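You operate a simulated robot arm through the tools that you are given. There is no shell and no other tool.

You are at the controls of a simulated robot arm. One attempt, no reset.

JOB
Put things in order on the top of the vice bench. At the end: the white dust brush stands where the orange post cap stood; the blue leg offcut stands on top of the black foot; the orange post cap from the top of the vice bench stands where the purple brush stood; the purple brush stands on top of the black steel block; whatever was shut is shut again. Leave all else as you found it, and nothing knocked over.
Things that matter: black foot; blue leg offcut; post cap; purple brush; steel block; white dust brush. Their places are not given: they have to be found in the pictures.

The check looks at the end state, three seconds after you hand in, the way a careful person would. Anything else that was tipped, shoved, dropped, spilled or broken makes it a failure. A push-on lid holds only when it is set on centred and level and pressed home; a screw cap is set on level and turned clockwise until tight.

ROBOT AND FRAMES
A 6-joint arm with a two-finger parallel gripper, fixed in place. Base frame: the origin is at the foot of the arm, x ahead of it, y to its left, z up; the work surface is at about z = 0. Readings come in mm, degrees, newtons and seconds.
With the tool pointing down near the work surface it reaches from about 120 to 500 mm from the base axis. Its first joint turns from -72.0 to 72.0 degrees. Payload 0.65 kg.
The tool frame sits at the grasp point between the pads (the TCP): z along the fingers, y along the line on which they close. The tips reach 25 mm beyond it. The gripper opens to 76 mm. The fingers are 18 mm wide and 10 mm thick; the gripper's body (36 by 78 mm) begins 45 mm behind the TCP.
Orientation is told as [roll, pitch, yaw] about the base's x, y, z axes, in that order, counted from this pose: with the fingers straight down and closing along the base's y, the tool's x points along the base's -x, its y along +y and its z along -z.

CONTROLS
- The arm moves only by the tool apply_moves. Its arguments are lists of equal length, an entry for each row: "offset": the shift along the tool's x, y, z in units of 500 mm (1.0 is 500 mm), a list of three; "rot": the turn, a rotation vector about the tool's x, y, z in units of 120 degrees (1.0 is 120 degrees), a list of three. In form: {"offset": [[x, y, z], ...], "rot": [[ax, ay, az], ...]}. A call has 1 to 20 rows; each row is the pose to reach, as a shift and turn from the pose commanded when the call began, along the tool's axes at that moment. "grip" is the closure in counts, from 0 (fully open) to 255 (shut), set as the call begins (left out, the last holds). A call with a number of a shift or a turn outside -1 to 1 is refused whole. Rows are played at 5 a second. More than 50 mm and 8.6 degrees between two rows, or a gripper value outside its range, and nothing of the call is played. A pose out of reach is approached as far as the arm can. The call stops where the force on the tool passes 40 N (or 10 N more than at its start, if that is more) or the arm is blocked; 0.2 s more then pass. The fingers move at their own pace (about 108 mm/s each) and stop on an object; they squeeze with about 34 N. The grip force told is the motor's: it shows also when the fingers shut on nothing. Time passes only in rows, and 0.2 s behind the last, so rows that repeat a pose let the fingers close. The reply holds the time, the measured pose of the TCP, the force on the tool along the base axes, the opening and the grip force, in the units named above and with some noise, with the torque about the TCP (base axes, N m) and any sound that the robot's microphone picked up, and new pictures: "pictures" is both (left out), scene, wrist or none.
- Cameras (640 x 400 px; columns grow to the right, rows downward): "scene" is fixed at [81.9, 306.9, 404.3]; the picture's right is [-0.35, -0.94, 0.00], its down [-0.53, 0.20, -0.82] and it looks along [0.77, -0.29, -0.57] (base axes); focal length 214 px, centre (320, 200). "wrist" rides on the gripper at [58, 11, -81] in the tool frame; the picture's right is [-0.18, 0.98, 0.00], its down [-0.75, -0.14, -0.64] and it looks along [-0.63, -0.12, 0.77] (tool axes); focal length 243 px, centre (320, 200).
- measure_at(camera, pixels): for up to 12 pixels [column, row] of the newest picture of that camera ("zoom" is the newest enlarged one), the place [x, y, z] in the base frame of the surface seen there, good to about 3 mm. No time passes.
- zoom(camera, box): a new picture of the part [left, top, right, bottom] of that camera's present view, enlarged. No time passes.
- job_done(): hands the job in; it is judged then, once.

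Open the gripper and draw the arm clear of the work before you hand the job in, unless the task says otherwise.

The tools are called after ">>>" as name(argument=value, ...) on one line, values as JSON. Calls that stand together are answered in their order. apply_moves: Moves the arm, as the interface text tells. Its arguments: {"type":"object","properties":{"offset":{"type":"array","items":{"type":"array","items":{"type":"number"}}},"rot":{"type":"array","items":{"type":"array","items":{"type":"number"}}},"grip":{"type":"number"},"pictures":{"type":"string","enum":["both","scene","wrist","none"]}},"required":["offset","rot"]} The other tools are called the same way: measure_at (camera, pixels) gives the place of the surface under pixels of a picture; zoom (camera, box) takes an enlarged picture of a part of a camera's view; job_done () hands the job in.

At the start:

```text
time: 0.0
tcp_pos: [241.6, 185.6, 353.3]
ee_rot: [0.1, 0.0, -0.1]
wrist_force: [0.8, 0.2, -0.6]
moment: [0.02, -0.03, 0.0]
gripper_width: 75.6
grip_force: 0.0
```

scene: 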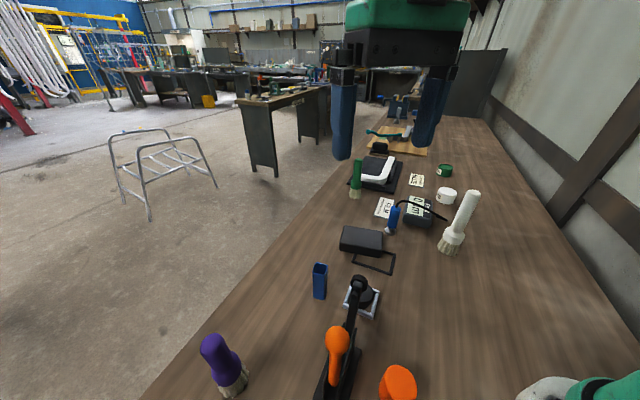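
wrist: 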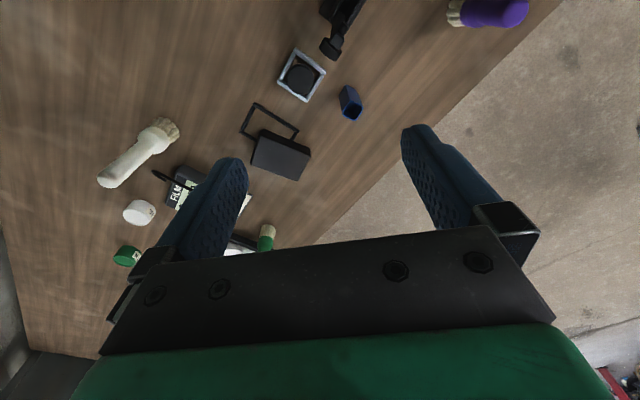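

The scene shows the purple brush at (225,365), an orange cap at (397,383), the white brush at (460,225), the blue offcut at (320,280), and a black item in a grey frame at (362,297). I zoom in to identify each before moving.

>>> zoom(camera="scene", box=[180, 240, 460, 400])

>>> zoom(camera="scene", box=[320, 110, 520, 260])

>>> zoom(camera="wrist", box=[220, 0, 560, 200])

```text
2.29 times, centred on (320, 320) of scene
```

zoom: 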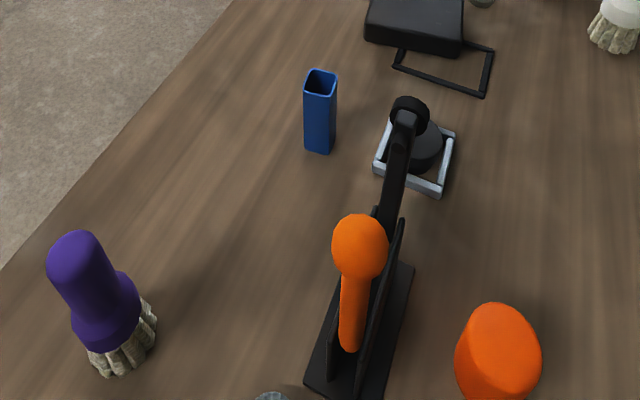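

```text
2.67 times, centred on (420, 185) of scene
```

zoom: 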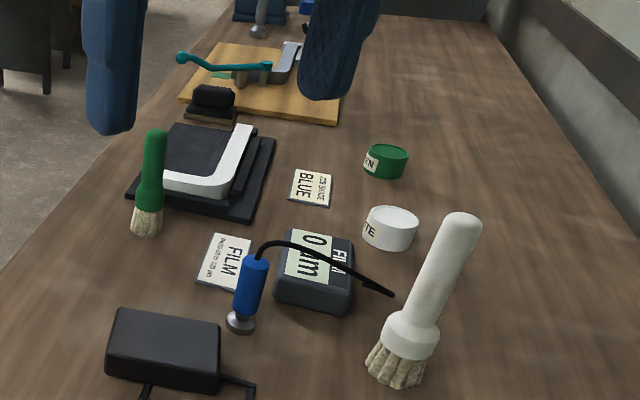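

```text
1.88 times, centred on (390, 100) of wrist
```

zoom: 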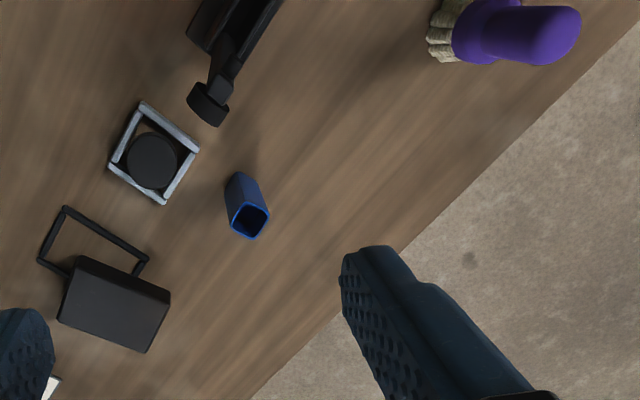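

The black foot seems to be the round piece inside the grey frame near the toggle clamp; the black block with the wire loop is at (362,240). I measure the key points.

>>> measure_at(camera="scene", pixels=[[212, 345], [235, 385], [397, 380], [320, 267], [320, 295], [365, 297], [358, 284], [362, 235], [375, 265], [337, 340], [470, 195], [449, 245]])

>>> measure_at(camera="wrist", pixels=[[301, 82], [330, 48], [350, 108], [280, 155], [268, 120], [500, 12], [460, 12], [160, 130], [115, 178], [340, 20], [286, 85], [310, 90]])

>>> measure_at(camera="scene", pixels=[[380, 147], [370, 172], [400, 150], [356, 180], [420, 205], [392, 220], [446, 195], [445, 170], [416, 181], [384, 207], [300, 320], [450, 320]])

```text
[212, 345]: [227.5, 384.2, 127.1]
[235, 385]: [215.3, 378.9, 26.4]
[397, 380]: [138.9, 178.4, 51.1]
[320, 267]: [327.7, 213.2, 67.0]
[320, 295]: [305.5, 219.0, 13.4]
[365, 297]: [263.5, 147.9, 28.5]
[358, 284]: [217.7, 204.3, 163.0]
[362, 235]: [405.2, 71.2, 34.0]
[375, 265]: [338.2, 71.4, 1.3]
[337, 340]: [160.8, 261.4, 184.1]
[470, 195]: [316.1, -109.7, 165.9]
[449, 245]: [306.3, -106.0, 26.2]
```

```text
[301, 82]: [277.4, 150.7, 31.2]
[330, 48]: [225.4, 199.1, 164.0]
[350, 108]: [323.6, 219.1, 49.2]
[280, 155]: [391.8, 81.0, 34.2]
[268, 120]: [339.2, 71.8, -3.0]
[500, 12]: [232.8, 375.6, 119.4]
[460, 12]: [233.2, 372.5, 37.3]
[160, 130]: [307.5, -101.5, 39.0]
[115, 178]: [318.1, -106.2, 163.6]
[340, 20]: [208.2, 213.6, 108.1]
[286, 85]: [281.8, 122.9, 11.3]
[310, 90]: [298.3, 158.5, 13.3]
```

```text
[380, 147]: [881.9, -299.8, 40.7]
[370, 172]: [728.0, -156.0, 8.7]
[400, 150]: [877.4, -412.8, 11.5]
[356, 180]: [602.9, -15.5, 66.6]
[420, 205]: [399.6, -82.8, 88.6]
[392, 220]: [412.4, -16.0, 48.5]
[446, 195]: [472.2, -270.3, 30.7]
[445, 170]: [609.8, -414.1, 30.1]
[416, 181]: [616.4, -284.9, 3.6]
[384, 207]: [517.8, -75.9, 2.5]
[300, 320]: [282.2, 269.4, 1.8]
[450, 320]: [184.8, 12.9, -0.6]
```

Measurements place the purple brush near (222,380), the cap near (139,178), the white brush near (306,-104), the blue offcut near (316,218), the foot near (275,148) and the block near (400,75). I move the wrist camera back a little at a safe height to view the clamp, cap and foot from above.

>>> apply_moves(offset=[[0.05, -0.03, 0.0], [0.1, -0.06, 0.0], [0.15, -0.08, 0.0], [0.15, -0.08, 0.0]], rot=[[0, 0, 0], [0, 0, 0], [0, 0, 0], [0, 0, 0]], grip=0)

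```text
time: 1.0
tcp_pos: [166.2, 146.1, 351.5]
ee_rot: [0.0, 0.0, 0.1]
wrist_force: [0.9, 0.7, -0.1]
moment: [-0.03, -0.03, -0.01]
gripper_width: 76.3
grip_force: 0.2
```

scene: 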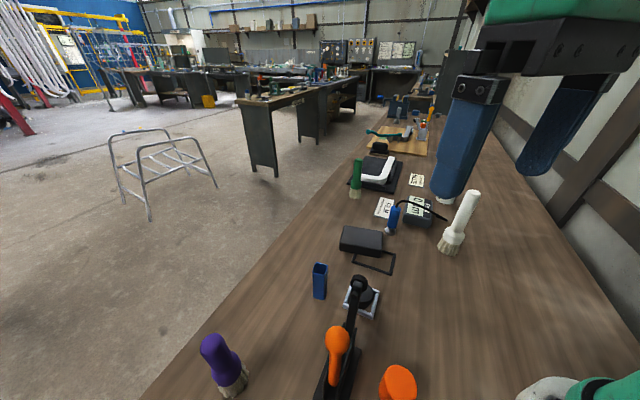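
wrist: 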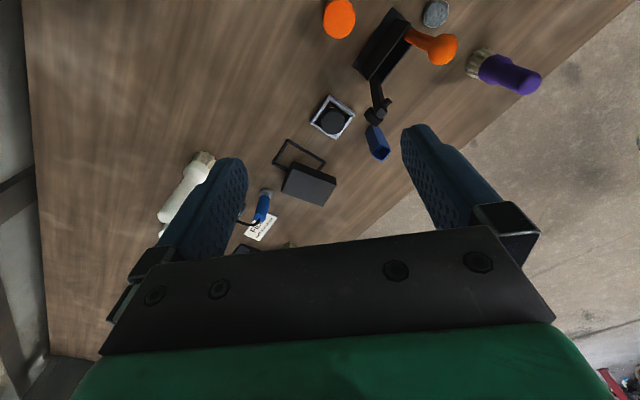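

The wrist view now shows cap (338,18), clamp (390,50), a grey knob (435,12), foot (333,118), and block (310,183). I zoom in for detail.

>>> zoom(camera="wrist", box=[300, 0, 460, 100])

>>> zoom(camera="wrist", box=[250, 80, 410, 220])

>>> zoom(camera="scene", box=[280, 200, 440, 400])

>>> measure_at(camera="wrist", pixels=[[338, 18], [325, 30], [435, 12], [440, 45], [370, 65], [400, 25], [376, 115], [380, 140], [313, 113], [348, 137], [334, 97], [329, 120]])

>>> measure_at(camera="wrist", pixels=[[300, 165], [335, 178], [285, 192], [325, 203], [310, 182], [290, 143], [325, 160], [275, 165], [300, 150], [262, 205], [200, 160], [480, 60]])

```text
4.00 times, centred on (380, 50) of wrist
```

zoom: 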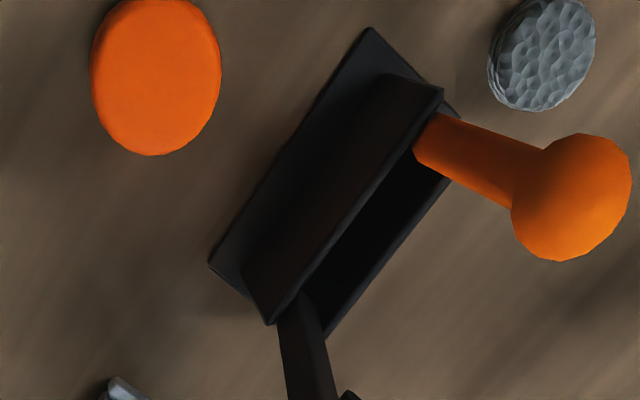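

```text
2.86 times, centred on (330, 150) of wrist
```

zoom: 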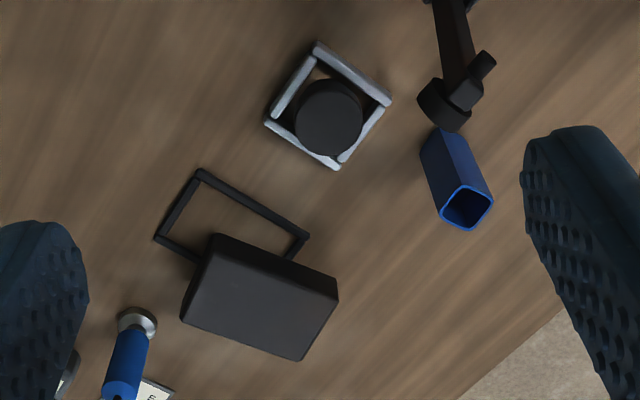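

```text
2.00 times, centred on (360, 300) of scene
```

zoom: 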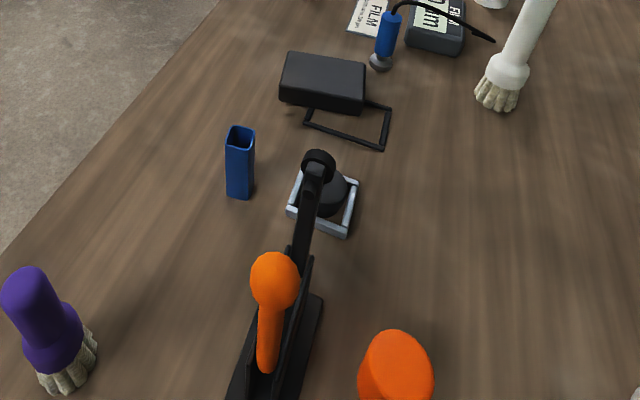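

```text
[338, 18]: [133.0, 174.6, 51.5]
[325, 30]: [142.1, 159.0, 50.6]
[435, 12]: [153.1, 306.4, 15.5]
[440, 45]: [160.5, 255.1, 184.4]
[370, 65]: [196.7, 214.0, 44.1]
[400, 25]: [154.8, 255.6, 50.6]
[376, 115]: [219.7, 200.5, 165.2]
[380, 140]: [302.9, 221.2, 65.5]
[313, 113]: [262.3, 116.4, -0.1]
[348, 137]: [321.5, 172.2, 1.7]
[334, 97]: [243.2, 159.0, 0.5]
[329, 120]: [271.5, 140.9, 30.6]
```

```text
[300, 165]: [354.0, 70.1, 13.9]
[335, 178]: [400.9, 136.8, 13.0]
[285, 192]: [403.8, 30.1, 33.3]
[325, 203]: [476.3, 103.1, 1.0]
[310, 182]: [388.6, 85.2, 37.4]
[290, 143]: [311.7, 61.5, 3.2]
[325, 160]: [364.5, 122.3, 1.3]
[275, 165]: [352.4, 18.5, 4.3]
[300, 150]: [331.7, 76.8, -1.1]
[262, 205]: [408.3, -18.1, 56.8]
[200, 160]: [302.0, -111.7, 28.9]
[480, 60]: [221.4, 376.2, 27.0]
```

The clamp's arm is raised and open, with the foot sitting in a grey frame; nothing near it is shut. Next I zoom on each target to measure outlines more finely, starting with the block top.

>>> zoom(camera="wrist", box=[262, 130, 358, 210])

```text
5.00 times, centred on (310, 170) of wrist
```

zoom: 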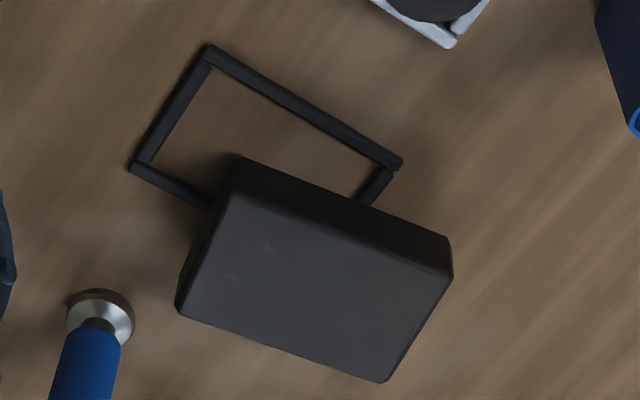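

The block top corners appear at about (235,200), (450,272), (385,378), (182,310) in the zoom. I measure points just within these corners.

>>> measure_at(camera="zoom", pixels=[[232, 205], [442, 276], [382, 375], [186, 306], [312, 290], [340, 240], [285, 335], [415, 325], [205, 255], [240, 165], [448, 242], [270, 110]])

>>> zoom(camera="wrist", box=[300, 85, 400, 165])

```text
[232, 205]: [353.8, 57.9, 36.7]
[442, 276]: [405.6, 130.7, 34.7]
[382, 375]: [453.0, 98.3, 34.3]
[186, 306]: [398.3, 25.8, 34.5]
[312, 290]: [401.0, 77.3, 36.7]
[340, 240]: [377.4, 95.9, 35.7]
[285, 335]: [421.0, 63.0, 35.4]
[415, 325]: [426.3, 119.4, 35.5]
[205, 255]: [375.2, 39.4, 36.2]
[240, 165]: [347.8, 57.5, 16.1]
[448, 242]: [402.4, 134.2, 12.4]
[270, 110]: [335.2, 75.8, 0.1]
```

```text
5.00 times, centred on (350, 125) of wrist
```

zoom: 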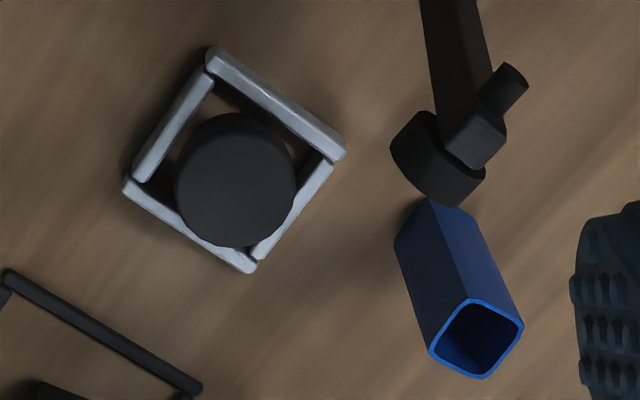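

The block top is centred near (403,78) at z≈35.5. Now I measure the foot disc (edges at (178,185), (295,185), (236,115), (236,245)) and the tube rim corners at (468,300), (522,325), (482,378), (430,350).

>>> measure_at(camera="zoom", pixels=[[183, 180], [290, 180], [236, 122], [232, 240], [236, 180], [200, 140], [275, 225], [205, 60], [340, 150], [250, 265], [130, 185], [480, 40]])

>>> measure_at(camera="zoom", pixels=[[468, 303], [518, 325], [482, 375], [433, 350], [494, 312], [502, 350], [455, 364], [448, 328], [430, 260], [475, 250], [400, 240], [440, 150]])

>>> zoom(camera="wrist", box=[450, 30, 560, 110])

```text
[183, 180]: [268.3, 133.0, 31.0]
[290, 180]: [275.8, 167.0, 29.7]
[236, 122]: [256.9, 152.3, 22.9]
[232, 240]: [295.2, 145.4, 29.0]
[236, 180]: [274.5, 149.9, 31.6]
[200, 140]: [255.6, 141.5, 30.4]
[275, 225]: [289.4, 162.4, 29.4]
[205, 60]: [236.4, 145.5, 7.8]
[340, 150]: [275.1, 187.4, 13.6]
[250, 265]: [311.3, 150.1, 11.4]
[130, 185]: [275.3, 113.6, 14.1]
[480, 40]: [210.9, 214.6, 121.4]
```

```text
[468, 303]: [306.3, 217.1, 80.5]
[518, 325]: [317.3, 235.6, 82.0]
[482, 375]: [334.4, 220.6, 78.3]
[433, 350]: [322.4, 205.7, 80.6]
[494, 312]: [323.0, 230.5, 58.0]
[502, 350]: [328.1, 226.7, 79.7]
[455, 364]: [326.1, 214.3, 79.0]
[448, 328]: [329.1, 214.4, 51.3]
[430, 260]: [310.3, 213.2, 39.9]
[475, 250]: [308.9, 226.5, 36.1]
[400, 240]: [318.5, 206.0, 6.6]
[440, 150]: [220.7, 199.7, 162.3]
```

```text
5.00 times, centred on (505, 70) of wrist
```

zoom: 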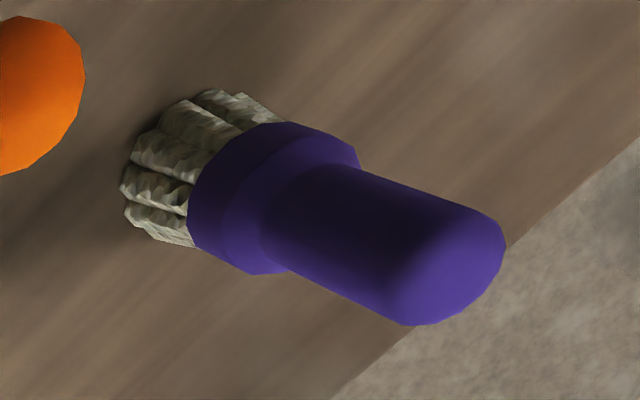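

The tube rim is centred near (320,220) at z≈80 with sides turned about 53°, and the foot centre is (274,149.5) at z≈31. Now I measure the purple brush's outline in this zoom: handle top (440,270), handle edges, collar and bristles.

>>> measure_at(camera="zoom", pixels=[[440, 290], [475, 225], [500, 255], [405, 320], [360, 200], [330, 260], [320, 150], [255, 262], [225, 190], [170, 170], [150, 215], [215, 110]])

>>> zoom(camera="scene", box=[180, 310, 280, 400])

```text
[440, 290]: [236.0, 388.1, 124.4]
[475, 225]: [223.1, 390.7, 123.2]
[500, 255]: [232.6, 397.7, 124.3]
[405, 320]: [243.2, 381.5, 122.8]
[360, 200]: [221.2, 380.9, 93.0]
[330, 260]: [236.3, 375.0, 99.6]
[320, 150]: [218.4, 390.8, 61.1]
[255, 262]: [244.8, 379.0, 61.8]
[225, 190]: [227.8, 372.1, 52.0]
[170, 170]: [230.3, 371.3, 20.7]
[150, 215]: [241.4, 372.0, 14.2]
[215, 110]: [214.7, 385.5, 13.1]
```

```text
4.44 times, centred on (230, 355) of scene
```

zoom: 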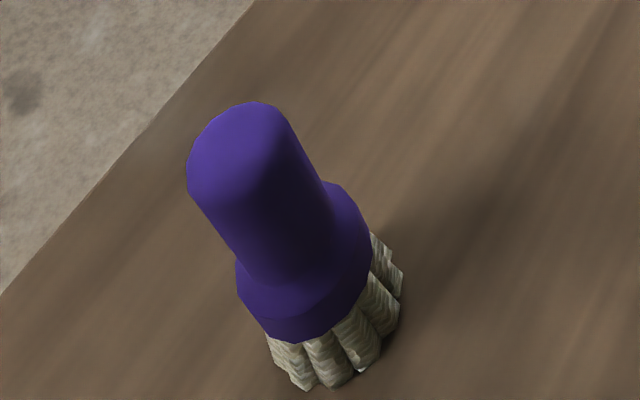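

The purple handle top is near (234,386) at z≈124. I cross-check from the scene view, using the top rim at (245,105), (195,160), (240,155), (285,130) and the sides.

>>> measure_at(camera="zoom", pixels=[[245, 107], [192, 165], [237, 155], [280, 125], [215, 215], [300, 175], [260, 220], [240, 285], [360, 240], [305, 300], [310, 350], [385, 270]])

>>> zoom(camera="scene", box=[340, 320, 460, 400])

```text
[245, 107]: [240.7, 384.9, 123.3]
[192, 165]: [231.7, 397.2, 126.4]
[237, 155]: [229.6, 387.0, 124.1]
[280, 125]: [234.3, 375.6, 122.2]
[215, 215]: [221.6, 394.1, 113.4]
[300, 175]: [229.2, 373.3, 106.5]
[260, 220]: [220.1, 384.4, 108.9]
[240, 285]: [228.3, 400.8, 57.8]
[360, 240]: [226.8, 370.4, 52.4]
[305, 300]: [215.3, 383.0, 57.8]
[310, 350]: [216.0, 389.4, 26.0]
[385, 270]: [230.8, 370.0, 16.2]
```

```text
5.00 times, centred on (400, 360) of scene
```

zoom: 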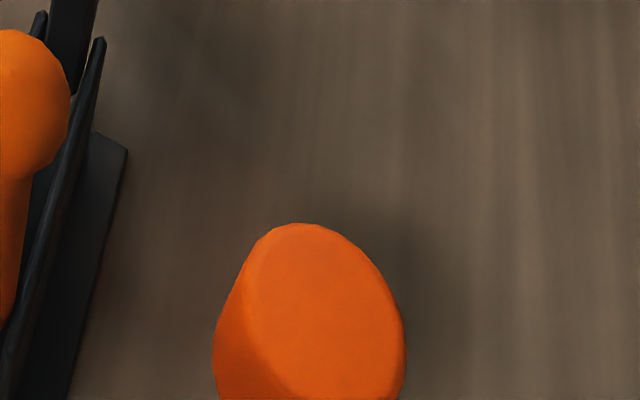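

The purple brush axis is near (231.5,386), its handle radius is about 11.5 and its top is at z≈124. I travel above the clamp and stop at about z=260 over the brush with yaw ≈59°, then check reach.

>>> apply_moves(offset=[[-0.013, 0.048, 0], [-0.026, 0.096, 0], [-0.039, 0.144, 0], [-0.052, 0.192, 0], [-0.065, 0.24, 0], [-0.078, 0.288, 0.03], [-0.091, 0.336, 0.07], [-0.104, 0.384, 0.11], [-0.117, 0.432, 0.15], [-0.13, 0.48, 0.186], [-0.13, 0.48, 0.186]], rot=[[0, 0, -0.0492], [0, 0, -0.0984], [0, 0, -0.1476], [0, 0, -0.1968], [0, 0, -0.246], [0, 0, -0.2952], [0, 0, -0.3444], [0, 0, -0.3936], [0, 0, -0.4428], [0, 0, -0.492], [0, 0, -0.492]])

```text
time: 3.4
tcp_pos: [226.9, 376.7, 250.3]
ee_rot: [0.0, -0.1, 59.1]
wrist_force: [0.4, -0.5, -0.4]
moment: [0.02, 0.02, 0.01]
gripper_width: 75.9
grip_force: 0.1
out of reach, approached as far as the arm can: row 9, 10, 11
```

scene: 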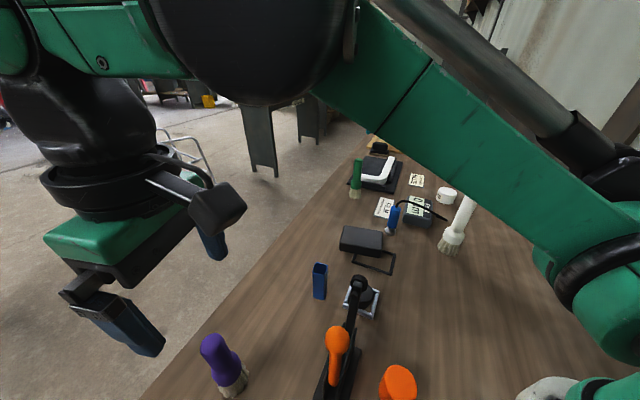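
wrist: 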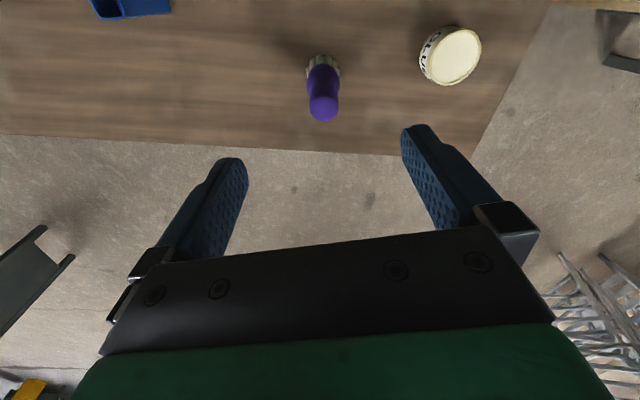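

The forearm clears everything; rows 9–11 were out of reach at that height, and the TCP is at (227,377,250). I descend vertically by about 95 mm, still keeping the brush between the fingers, and check the position.

>>> apply_moves(offset=[[0, 0, 0.05], [0, 0, 0.1], [0, 0, 0.15], [0, 0, 0.19], [0, 0, 0.19]], rot=[[0, 0, 0], [0, 0, 0], [0, 0, 0], [0, 0, 0], [0, 0, 0]])

```text
time: 4.6
tcp_pos: [225.1, 374.8, 156.4]
ee_rot: [0.0, -0.1, 59.0]
wrist_force: [0.2, -0.1, 0.6]
moment: [-0.01, -0.02, 0.01]
gripper_width: 76.0
grip_force: 0.0
```

scene: 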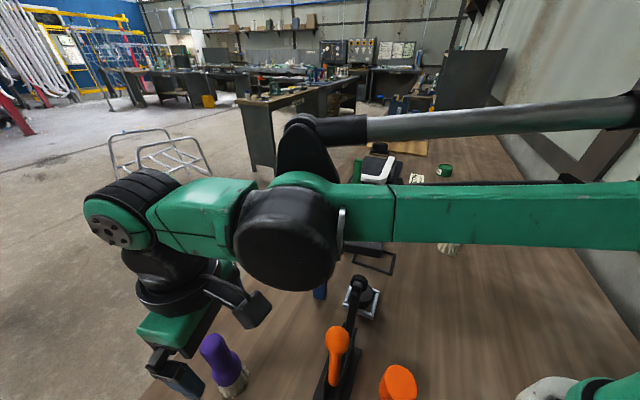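
wrist: 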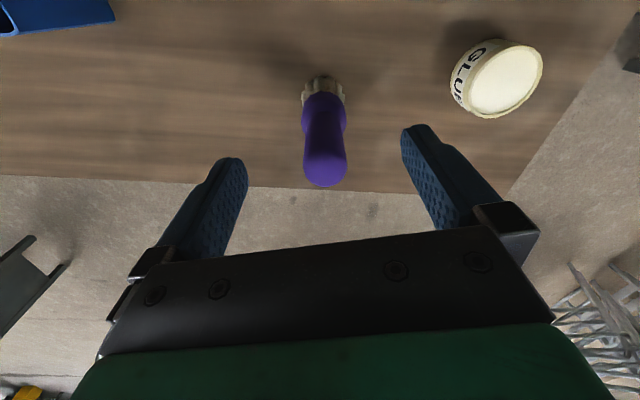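

The TCP is at (225,375,156) and the brush sits between the fingers; a glue tin is visible at (500,80). I re-measure the brush, the tin, and the arm's lowest link for clearance.

>>> measure_at(camera="wrist", pixels=[[325, 175], [308, 165], [344, 165], [325, 185], [312, 140], [340, 140], [325, 140], [322, 90], [500, 80], [465, 85], [475, 110], [305, 98]])

>>> measure_at(camera="scene", pixels=[[290, 240], [290, 285], [245, 310], [215, 345], [235, 380], [338, 240], [400, 240], [260, 290]])

```text
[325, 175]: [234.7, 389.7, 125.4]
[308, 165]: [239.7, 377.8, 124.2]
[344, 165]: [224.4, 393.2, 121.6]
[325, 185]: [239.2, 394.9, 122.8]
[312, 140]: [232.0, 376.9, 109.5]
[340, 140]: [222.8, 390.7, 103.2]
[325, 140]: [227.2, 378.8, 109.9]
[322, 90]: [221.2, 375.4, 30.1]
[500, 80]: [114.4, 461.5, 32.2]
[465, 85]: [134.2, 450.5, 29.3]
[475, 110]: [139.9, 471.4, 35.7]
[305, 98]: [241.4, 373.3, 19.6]
```

```text
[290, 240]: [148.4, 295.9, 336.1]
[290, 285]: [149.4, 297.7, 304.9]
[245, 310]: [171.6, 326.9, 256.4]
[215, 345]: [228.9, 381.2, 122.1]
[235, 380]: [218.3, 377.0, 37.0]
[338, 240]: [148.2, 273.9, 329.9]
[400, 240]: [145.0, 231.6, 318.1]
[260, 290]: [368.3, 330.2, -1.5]
```

The handle axis is at about (232,386), so I need 13 mm along tool −x and 59 mm down. I descend to z≈97, which keeps the fingertips just above the collar.

>>> apply_moves(offset=[[-0.012, 0, 0.04], [-0.0263, 0, 0.08], [-0.0263, 0, 0.1188], [-0.0263, 0, 0.1188]], rot=[[0, 0, 0], [0, 0, 0], [0, 0, 0], [0, 0, 0]])

```text
time: 5.6
tcp_pos: [232.9, 386.2, 97.8]
ee_rot: [-0.1, -0.1, 59.0]
wrist_force: [-0.2, 0.2, -0.6]
moment: [0.0, -0.01, 0.0]
gripper_width: 76.0
grip_force: 0.1
```

scene: 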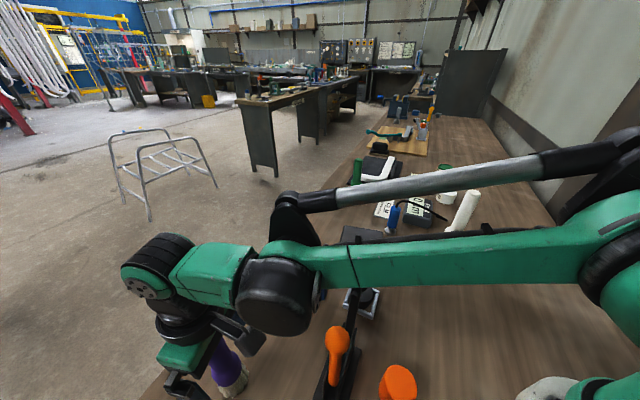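
wrist: 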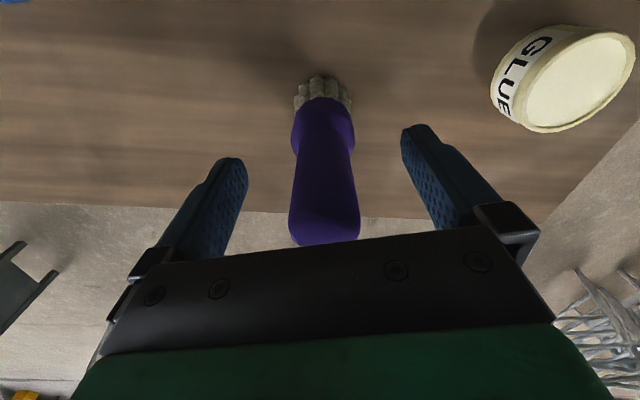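

The brush handle is between the fingers, slightly off centre toward the left finger in view. I take a last measurement of its base (bristles at (323,80), (296,103), (350,100)) to record where it stood before closing.

>>> measure_at(camera="wrist", pixels=[[323, 82], [300, 95], [348, 95], [310, 80], [338, 80], [325, 105], [325, 180], [300, 180], [348, 180], [325, 235], [295, 130], [352, 130]])

>>> measure_at(camera="scene", pixels=[[280, 320], [330, 285], [400, 278], [450, 278], [340, 335]])

```text
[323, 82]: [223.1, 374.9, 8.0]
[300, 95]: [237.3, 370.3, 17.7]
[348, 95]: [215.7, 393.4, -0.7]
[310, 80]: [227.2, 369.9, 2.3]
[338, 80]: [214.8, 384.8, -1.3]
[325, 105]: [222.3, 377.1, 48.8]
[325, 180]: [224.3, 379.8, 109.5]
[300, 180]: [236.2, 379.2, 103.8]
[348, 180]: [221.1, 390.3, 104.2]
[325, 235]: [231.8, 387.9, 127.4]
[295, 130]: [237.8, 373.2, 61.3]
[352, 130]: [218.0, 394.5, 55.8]
```

```text
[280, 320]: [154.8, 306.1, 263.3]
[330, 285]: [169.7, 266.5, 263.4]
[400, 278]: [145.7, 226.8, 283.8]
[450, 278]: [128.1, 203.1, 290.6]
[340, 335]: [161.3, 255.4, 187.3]
```

The base fits a circle centred at (232,386) with radius about 17, so the spot is recorded. I close the gripper on the handle.

>>> apply_moves(offset=[[0, 0, 0], [0, 0, 0], [0, 0, 0], [0, 0, 0], [0, 0, 0]], rot=[[0, 0, 0], [0, 0, 0], [0, 0, 0], [0, 0, 0], [0, 0, 0]], grip=255, pictures="wrist")

```text
time: 6.8
tcp_pos: [232.7, 385.6, 97.5]
ee_rot: [0.1, -0.1, 59.0]
wrist_force: [0.0, 0.1, -0.1]
moment: [-0.02, 0.02, 0.01]
gripper_width: 25.2
grip_force: 34.3
```

wrist: 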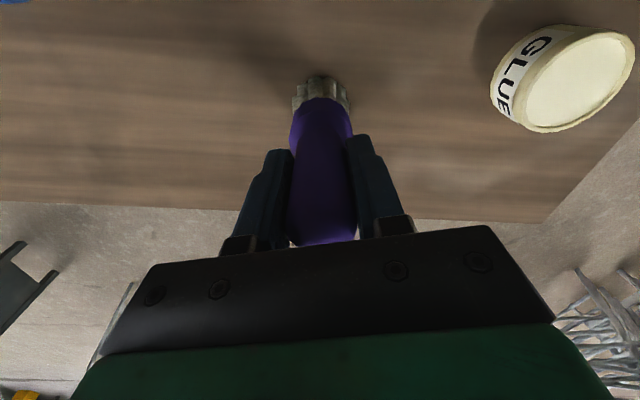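

The grip holds at 25 mm opening and 34 N. I lift straight up by about 62 mm first and check that the brush comes along.

>>> apply_moves(offset=[[0, 0, -0.03], [0, 0, -0.065], [0, 0, -0.1], [0, 0, -0.125], [0, 0, -0.125]], rot=[[0, 0, 0], [0, 0, 0], [0, 0, 0], [0, 0, 0], [0, 0, 0]])

```text
time: 8.0
tcp_pos: [233.3, 386.6, 162.4]
ee_rot: [0.1, 0.0, 59.0]
wrist_force: [-1.2, -0.3, -1.0]
moment: [-0.03, -0.02, 0.03]
gripper_width: 25.2
grip_force: 33.4
```

scene: 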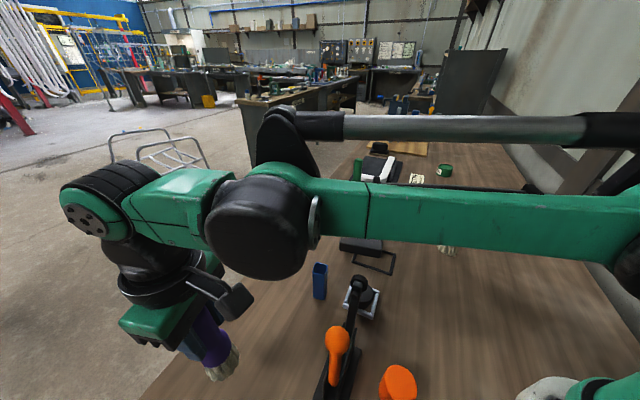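
wrist: 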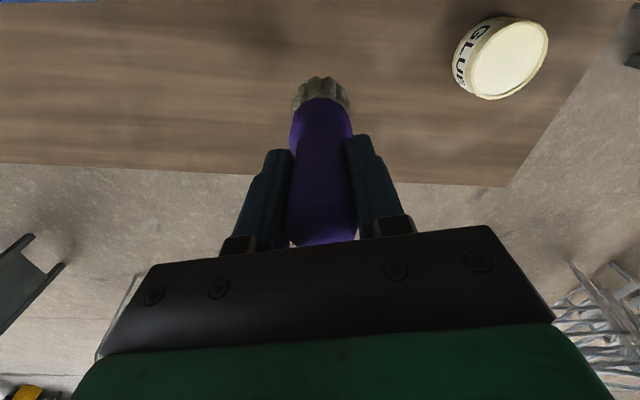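

The brush is lifted cleanly, with the TCP at z=162. I carry it around the clamp and above the tube to over the block centre at about z=222, turning yaw down to about 15° on the way.

>>> apply_moves(offset=[[0.0195, -0.051, -0.031], [0.039, -0.1019, -0.062], [0.0584, -0.1529, -0.093], [0.0779, -0.2038, -0.12], [0.1087, -0.269, -0.12], [0.1396, -0.3342, -0.12], [0.1704, -0.3993, -0.12], [0.2012, -0.4645, -0.12], [0.2516, -0.5124, -0.12], [0.3019, -0.5604, -0.12], [0.3523, -0.6083, -0.12], [0.3523, -0.6083, -0.12]], rot=[[0, 0, 0.0333], [0, 0, 0.0666], [0, 0, 0.0999], [0, 0, 0.1332], [0, 0, 0.1665], [0, 0, 0.1998], [0, 0, 0.2331], [0, 0, 0.2664], [0, 0, 0.2997], [0, 0, 0.333], [0, 0, 0.3663], [0, 0, 0.3663]])

```text
time: 10.6
tcp_pos: [404.2, 79.2, 223.2]
ee_rot: [0.1, 0.0, 14.9]
wrist_force: [-0.3, -0.3, -0.9]
moment: [-0.01, -0.03, -0.01]
gripper_width: 25.2
grip_force: 33.9
```

scene: 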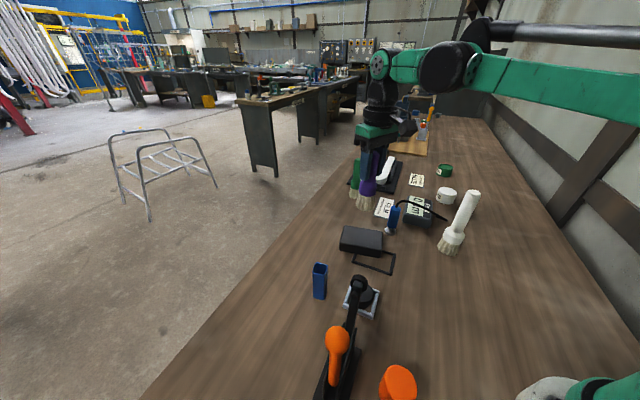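
wrist: 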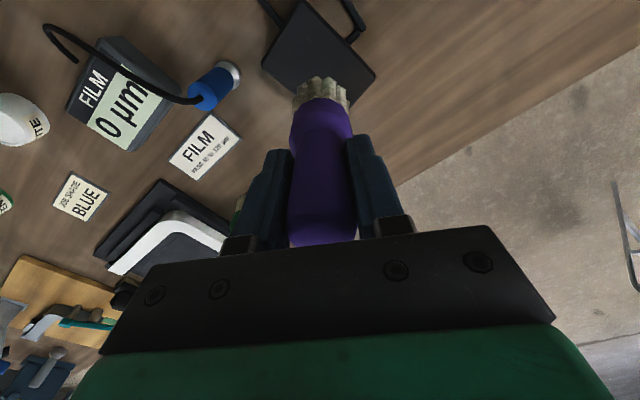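

The brush hangs above the block at (404,79,223). I verify the block's top with a scene zoom before lowering.

>>> zoom(camera="scene", box=[320, 170, 420, 280])

>>> measure_at(camera="scene", pixels=[[345, 230], [380, 234], [342, 247], [380, 252], [362, 240], [350, 240], [373, 242], [362, 232]])

>>> measure_at(camera="wrist", pixels=[[310, 50], [290, 60], [340, 60], [310, 20], [320, 85], [325, 230], [303, 95], [345, 95], [325, 105], [300, 35]])

```text
3.64 times, centred on (370, 225) of scene
```

zoom: 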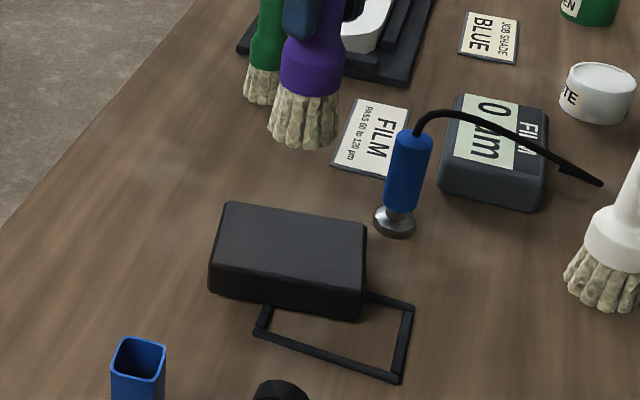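

```text
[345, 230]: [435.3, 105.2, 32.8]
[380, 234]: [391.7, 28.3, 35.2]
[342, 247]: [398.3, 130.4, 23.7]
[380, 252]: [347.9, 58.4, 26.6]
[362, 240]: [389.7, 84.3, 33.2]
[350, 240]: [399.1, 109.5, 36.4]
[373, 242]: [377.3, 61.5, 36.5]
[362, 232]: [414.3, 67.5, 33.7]
```

```text
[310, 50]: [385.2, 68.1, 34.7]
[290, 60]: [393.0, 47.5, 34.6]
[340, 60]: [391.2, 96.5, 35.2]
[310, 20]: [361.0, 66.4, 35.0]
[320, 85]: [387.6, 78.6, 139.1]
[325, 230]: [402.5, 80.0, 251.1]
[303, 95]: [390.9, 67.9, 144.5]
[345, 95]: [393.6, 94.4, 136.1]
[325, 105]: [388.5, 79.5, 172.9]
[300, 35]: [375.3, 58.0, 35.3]
```

The block top is at z≈35, so contact is expected at a TCP height of about 132.5. I descend to about 135.

>>> apply_moves(offset=[[0, 0, 0.04], [0, 0, 0.08], [0, 0, 0.12], [0, 0, 0.15], [0, 0, 0.17], [0, 0, 0.176], [0, 0, 0.176]], rot=[[0, 0, 0], [0, 0, 0], [0, 0, 0], [0, 0, 0], [0, 0, 0], [0, 0, 0], [0, 0, 0]])

```text
time: 12.2
tcp_pos: [403.8, 80.0, 133.3]
ee_rot: [0.0, 0.0, 15.1]
wrist_force: [-0.8, 0.4, -0.2]
moment: [-0.03, 0.0, 0.01]
gripper_width: 25.2
grip_force: 34.3
```

scene: 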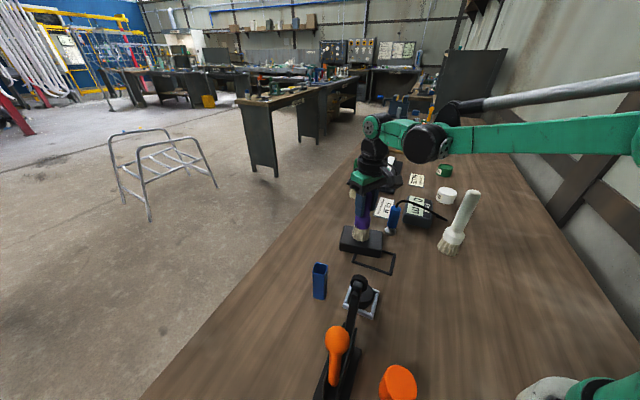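
wrist: 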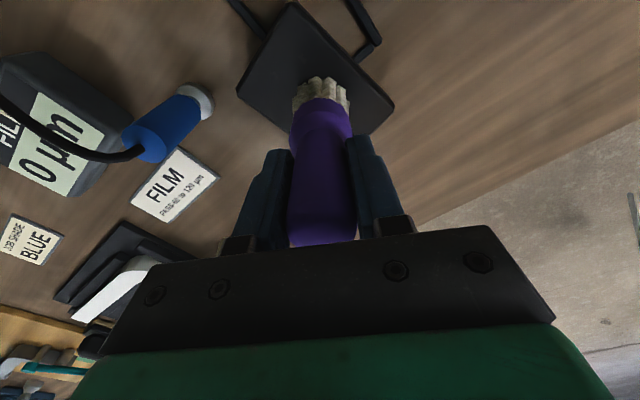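

The TCP reads 133.3 with no clear contact force. I lower in small 0.7 mm steps and watch the vertical force.

>>> apply_moves(offset=[[0, 0, 0.0014], [0, 0, 0.0028], [0, 0, 0.0028]], rot=[[0, 0, 0], [0, 0, 0], [0, 0, 0]], pictures="none")

>>> zoom(camera="scene", box=[325, 180, 405, 270])

```text
time: 13.0
tcp_pos: [403.9, 79.6, 132.4]
ee_rot: [0.1, -0.1, 15.1]
wrist_force: [-2.8, 1.4, 28.3]
moment: [0.14, 0.05, -0.02]
gripper_width: 25.3
grip_force: 34.2
```

```text
4.44 times, centred on (365, 225) of scene
```

zoom: 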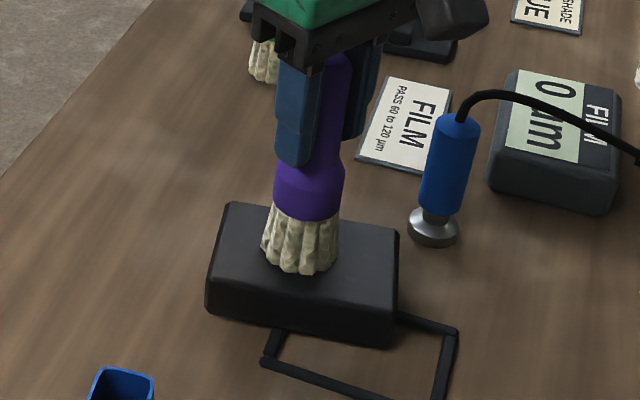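

Contact is clear at 28 N with the brush standing upright on the block. I back off 0.6 mm to relax the force, then open gradually.

>>> apply_moves(offset=[[0, 0, -0.0012], [0, 0, -0.0012]], rot=[[0, 0, 0], [0, 0, 0]], pictures="none")

```text
time: 13.6
tcp_pos: [404.3, 79.4, 131.3]
ee_rot: [0.0, -0.1, 15.2]
wrist_force: [-1.2, 1.7, 25.4]
moment: [0.07, -0.01, 0.04]
gripper_width: 25.2
grip_force: 34.2
```

The force is still 25 N, so I back off another 0.8 mm before releasing.

>>> apply_moves(offset=[[0, 0, -0.0008], [0, 0, -0.0016], [0, 0, -0.0016]], rot=[[0, 0, 0], [0, 0, 0], [0, 0, 0]], pictures="none")

```text
time: 14.4
tcp_pos: [403.5, 78.9, 132.6]
ee_rot: [0.1, 0.1, 15.2]
wrist_force: [0.2, -0.5, -1.3]
moment: [0.0, -0.04, 0.01]
gripper_width: 25.6
grip_force: 34.2
```

The force is back to about zero, so the bristles are just at the surface. I lower 0.4 mm and then open gently.

>>> apply_moves(offset=[[0, 0, 0.0006], [0, 0, 0.0006]], rot=[[0, 0, 0], [0, 0, 0]], pictures="none")

>>> apply_moves(offset=[[0, 0, 0], [0, 0, 0], [0, 0, 0], [0, 0, 0]], rot=[[0, 0, 0], [0, 0, 0], [0, 0, 0], [0, 0, 0]], grip=60)

```text
time: 15.0
tcp_pos: [403.6, 79.7, 131.6]
ee_rot: [0.1, 0.0, 15.1]
wrist_force: [-0.7, -0.9, 1.8]
moment: [-0.07, 0.03, -0.03]
gripper_width: 25.1
grip_force: 34.1
```

```text
time: 16.0
tcp_pos: [403.8, 79.8, 131.4]
ee_rot: [0.0, 0.0, 15.1]
wrist_force: [-0.2, -0.6, -0.8]
moment: [0.01, 0.01, -0.01]
gripper_width: 57.6
grip_force: 0.0
```

scene: 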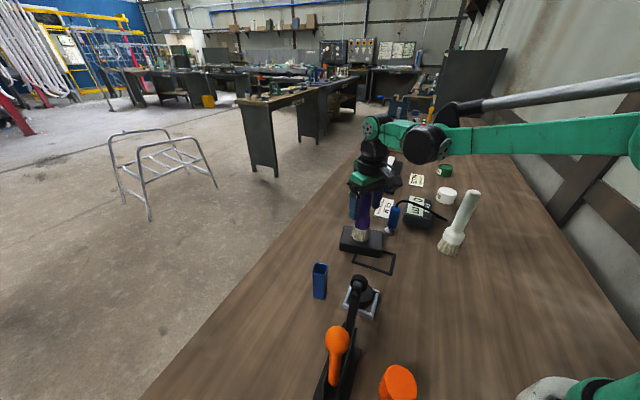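
wrist: 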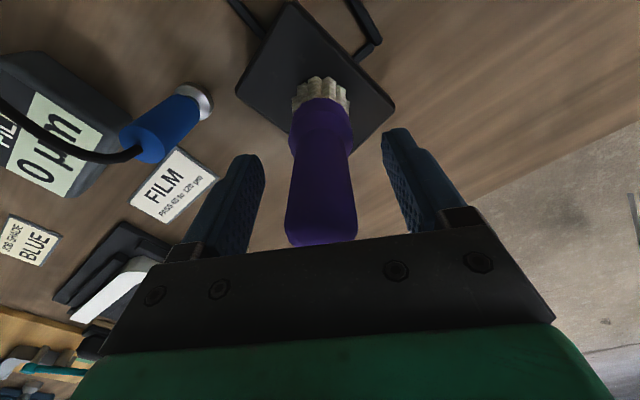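

The brush stands free on the block. I raise the gripper straight up above it, then travel high to over the orange cap with yaw 45° to view it.

>>> apply_moves(offset=[[0, 0, -0.04], [0, 0, -0.1], [0, 0, -0.17], [0, 0, -0.24], [0, 0, -0.298], [0.058, 0.0403, -0.298], [0.1159, 0.0806, -0.298], [0.1739, 0.1209, -0.298], [0.2318, 0.1612, -0.298], [0.2898, 0.2015, -0.298], [0.3477, 0.2418, -0.298], [0.4057, 0.2822, -0.298], [0.4636, 0.3225, -0.298], [0.4636, 0.3225, -0.298]], rot=[[0, 0, 0], [0, 0, 0], [0, 0, 0], [0, 0, 0], [0, 0, 0], [0, 0, -0.03125], [0, 0, -0.0625], [0, 0, -0.09375], [0, 0, -0.125], [0, 0, -0.15625], [0, 0, -0.1875], [0, 0, -0.21875], [0, 0, -0.25], [0, 0, -0.25]], grip=0)

```text
time: 19.0
tcp_pos: [136.6, 175.3, 281.0]
ee_rot: [0.0, -0.1, 45.1]
wrist_force: [-0.1, 0.0, 0.0]
moment: [-0.02, -0.01, -0.03]
gripper_width: 76.2
grip_force: 0.0
```

scene: 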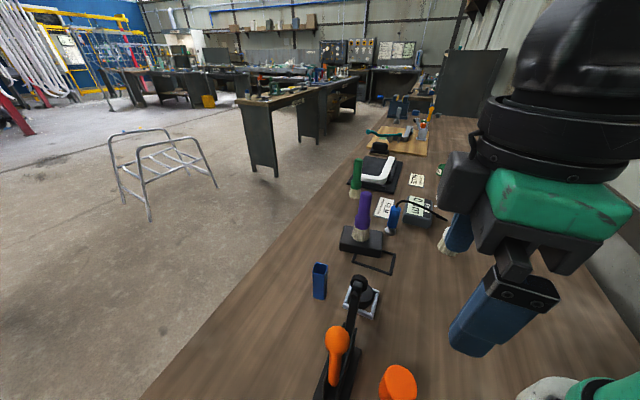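
wrist: 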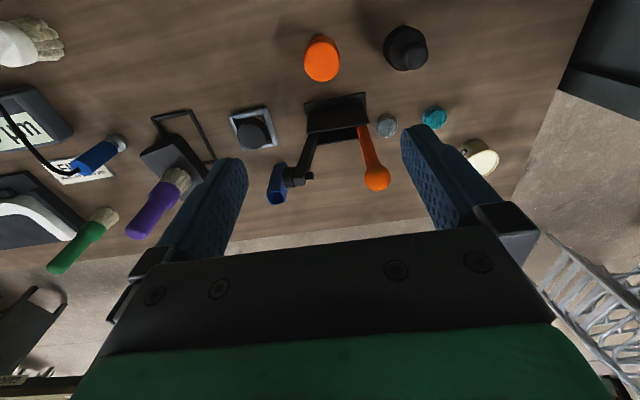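

A new black round piece appears at (405,47) in the wrist view, next to the cap. It could also be a "foot", so I zoom in to compare it with the one in the grey frame.

>>> zoom(camera="wrist", box=[290, 10, 450, 110])

>>> zoom(camera="wrist", box=[210, 80, 410, 210])

>>> zoom(camera="wrist", box=[360, 90, 520, 190])

>>> measure_at(camera="wrist", pixels=[[405, 35], [405, 47], [413, 55], [405, 65], [390, 47], [425, 47], [433, 118], [387, 126], [253, 135], [321, 60]])

```text
4.00 times, centred on (370, 60) of wrist
```

zoom: 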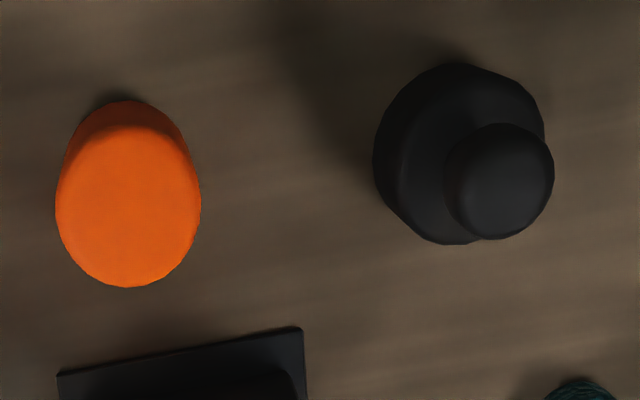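

```text
3.08 times, centred on (310, 145) of wrist
```

zoom: 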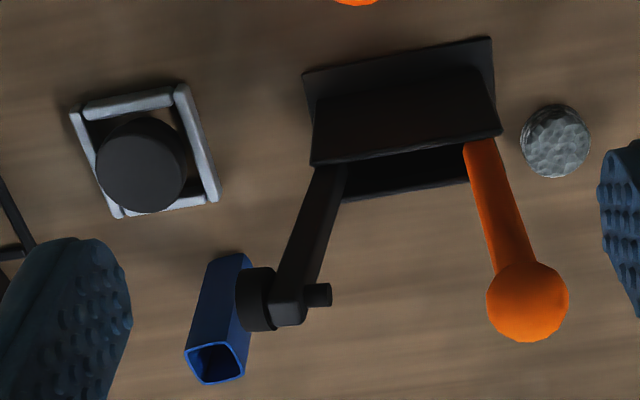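

```text
4.00 times, centred on (440, 140) of wrist
```

zoom: 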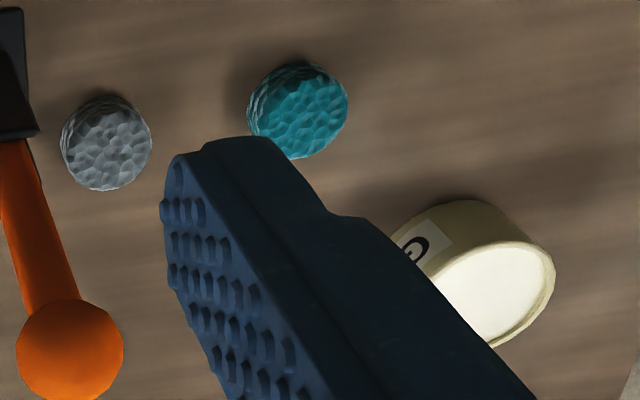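

```text
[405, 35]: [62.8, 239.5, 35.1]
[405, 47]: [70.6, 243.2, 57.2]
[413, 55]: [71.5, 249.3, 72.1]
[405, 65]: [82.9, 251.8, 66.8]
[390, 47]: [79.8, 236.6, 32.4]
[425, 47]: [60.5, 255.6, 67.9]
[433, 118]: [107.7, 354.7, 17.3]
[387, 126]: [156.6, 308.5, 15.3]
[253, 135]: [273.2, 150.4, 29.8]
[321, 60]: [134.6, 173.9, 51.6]
```

The object at (405,47) is a black disc with a rounded knob on top near (70,247), beyond the first joint's range. The piece in the grey frame is a flat-topped black disc. I zoom closer on both to be sure which one is the foot.

>>> zoom(camera="wrist", box=[377, 17, 437, 77])

>>> zoom(camera="wrist", box=[220, 100, 290, 155])

>>> zoom(camera="scene", box=[335, 265, 395, 325])

>>> zoom(camera="scene", box=[340, 100, 460, 190])

```text
6.67 times, centred on (407, 47) of wrist
```

zoom: 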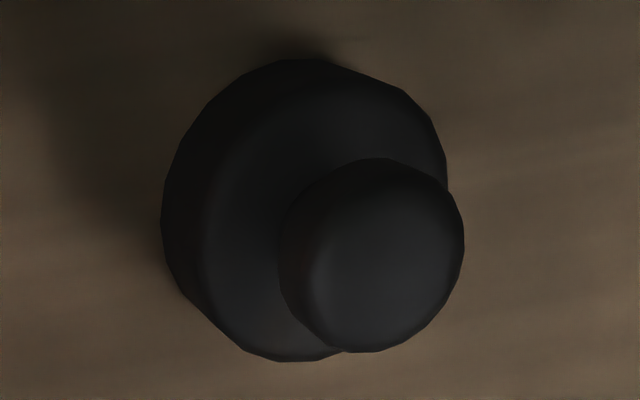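

```text
7.27 times, centred on (255, 128) of wrist
```

zoom: 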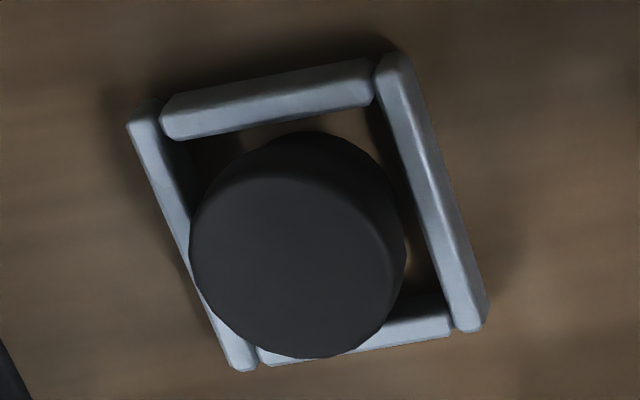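

```text
6.67 times, centred on (365, 295) of scene
```

zoom: 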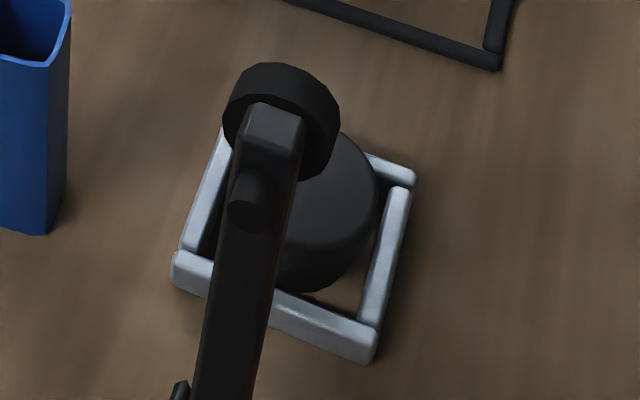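

```text
4.44 times, centred on (400, 145) of scene
```

zoom: 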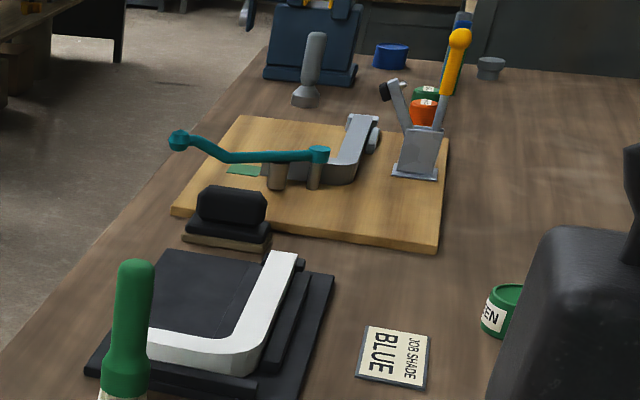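

The framed piece is a flat-topped black foot standing in a nest, reachable and suited for the tube, so I take that as the black foot. Now I measure the cap: top rim at (304,60), (340,60), (322,82), (321,42), and its side/base at (321,36).

>>> measure_at(camera="wrist", pixels=[[306, 60], [338, 60], [322, 80], [321, 43], [310, 72], [335, 72], [310, 48], [333, 48], [321, 37], [315, 37], [328, 38], [322, 60]])

>>> measure_at(camera="wrist", pixels=[[306, 103], [366, 93], [368, 118], [310, 130], [340, 110], [362, 130], [376, 178], [290, 175], [300, 178], [310, 175], [318, 150], [400, 28]])

```text
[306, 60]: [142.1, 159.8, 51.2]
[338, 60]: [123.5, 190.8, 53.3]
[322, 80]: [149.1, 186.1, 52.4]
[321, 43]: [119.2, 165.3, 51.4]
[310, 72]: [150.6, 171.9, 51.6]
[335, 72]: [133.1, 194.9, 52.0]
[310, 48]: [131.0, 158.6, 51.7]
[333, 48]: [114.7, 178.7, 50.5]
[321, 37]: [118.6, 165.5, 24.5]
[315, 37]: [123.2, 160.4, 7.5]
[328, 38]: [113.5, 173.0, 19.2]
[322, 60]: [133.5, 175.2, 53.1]
```

```text
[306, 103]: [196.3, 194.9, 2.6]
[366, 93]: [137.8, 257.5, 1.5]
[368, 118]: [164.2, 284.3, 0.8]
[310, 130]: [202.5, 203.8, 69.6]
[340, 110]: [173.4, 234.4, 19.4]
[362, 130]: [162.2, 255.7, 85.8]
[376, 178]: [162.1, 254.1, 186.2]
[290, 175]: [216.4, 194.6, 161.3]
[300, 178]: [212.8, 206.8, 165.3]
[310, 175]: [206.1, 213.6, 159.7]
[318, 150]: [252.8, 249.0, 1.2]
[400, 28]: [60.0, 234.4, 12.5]
```

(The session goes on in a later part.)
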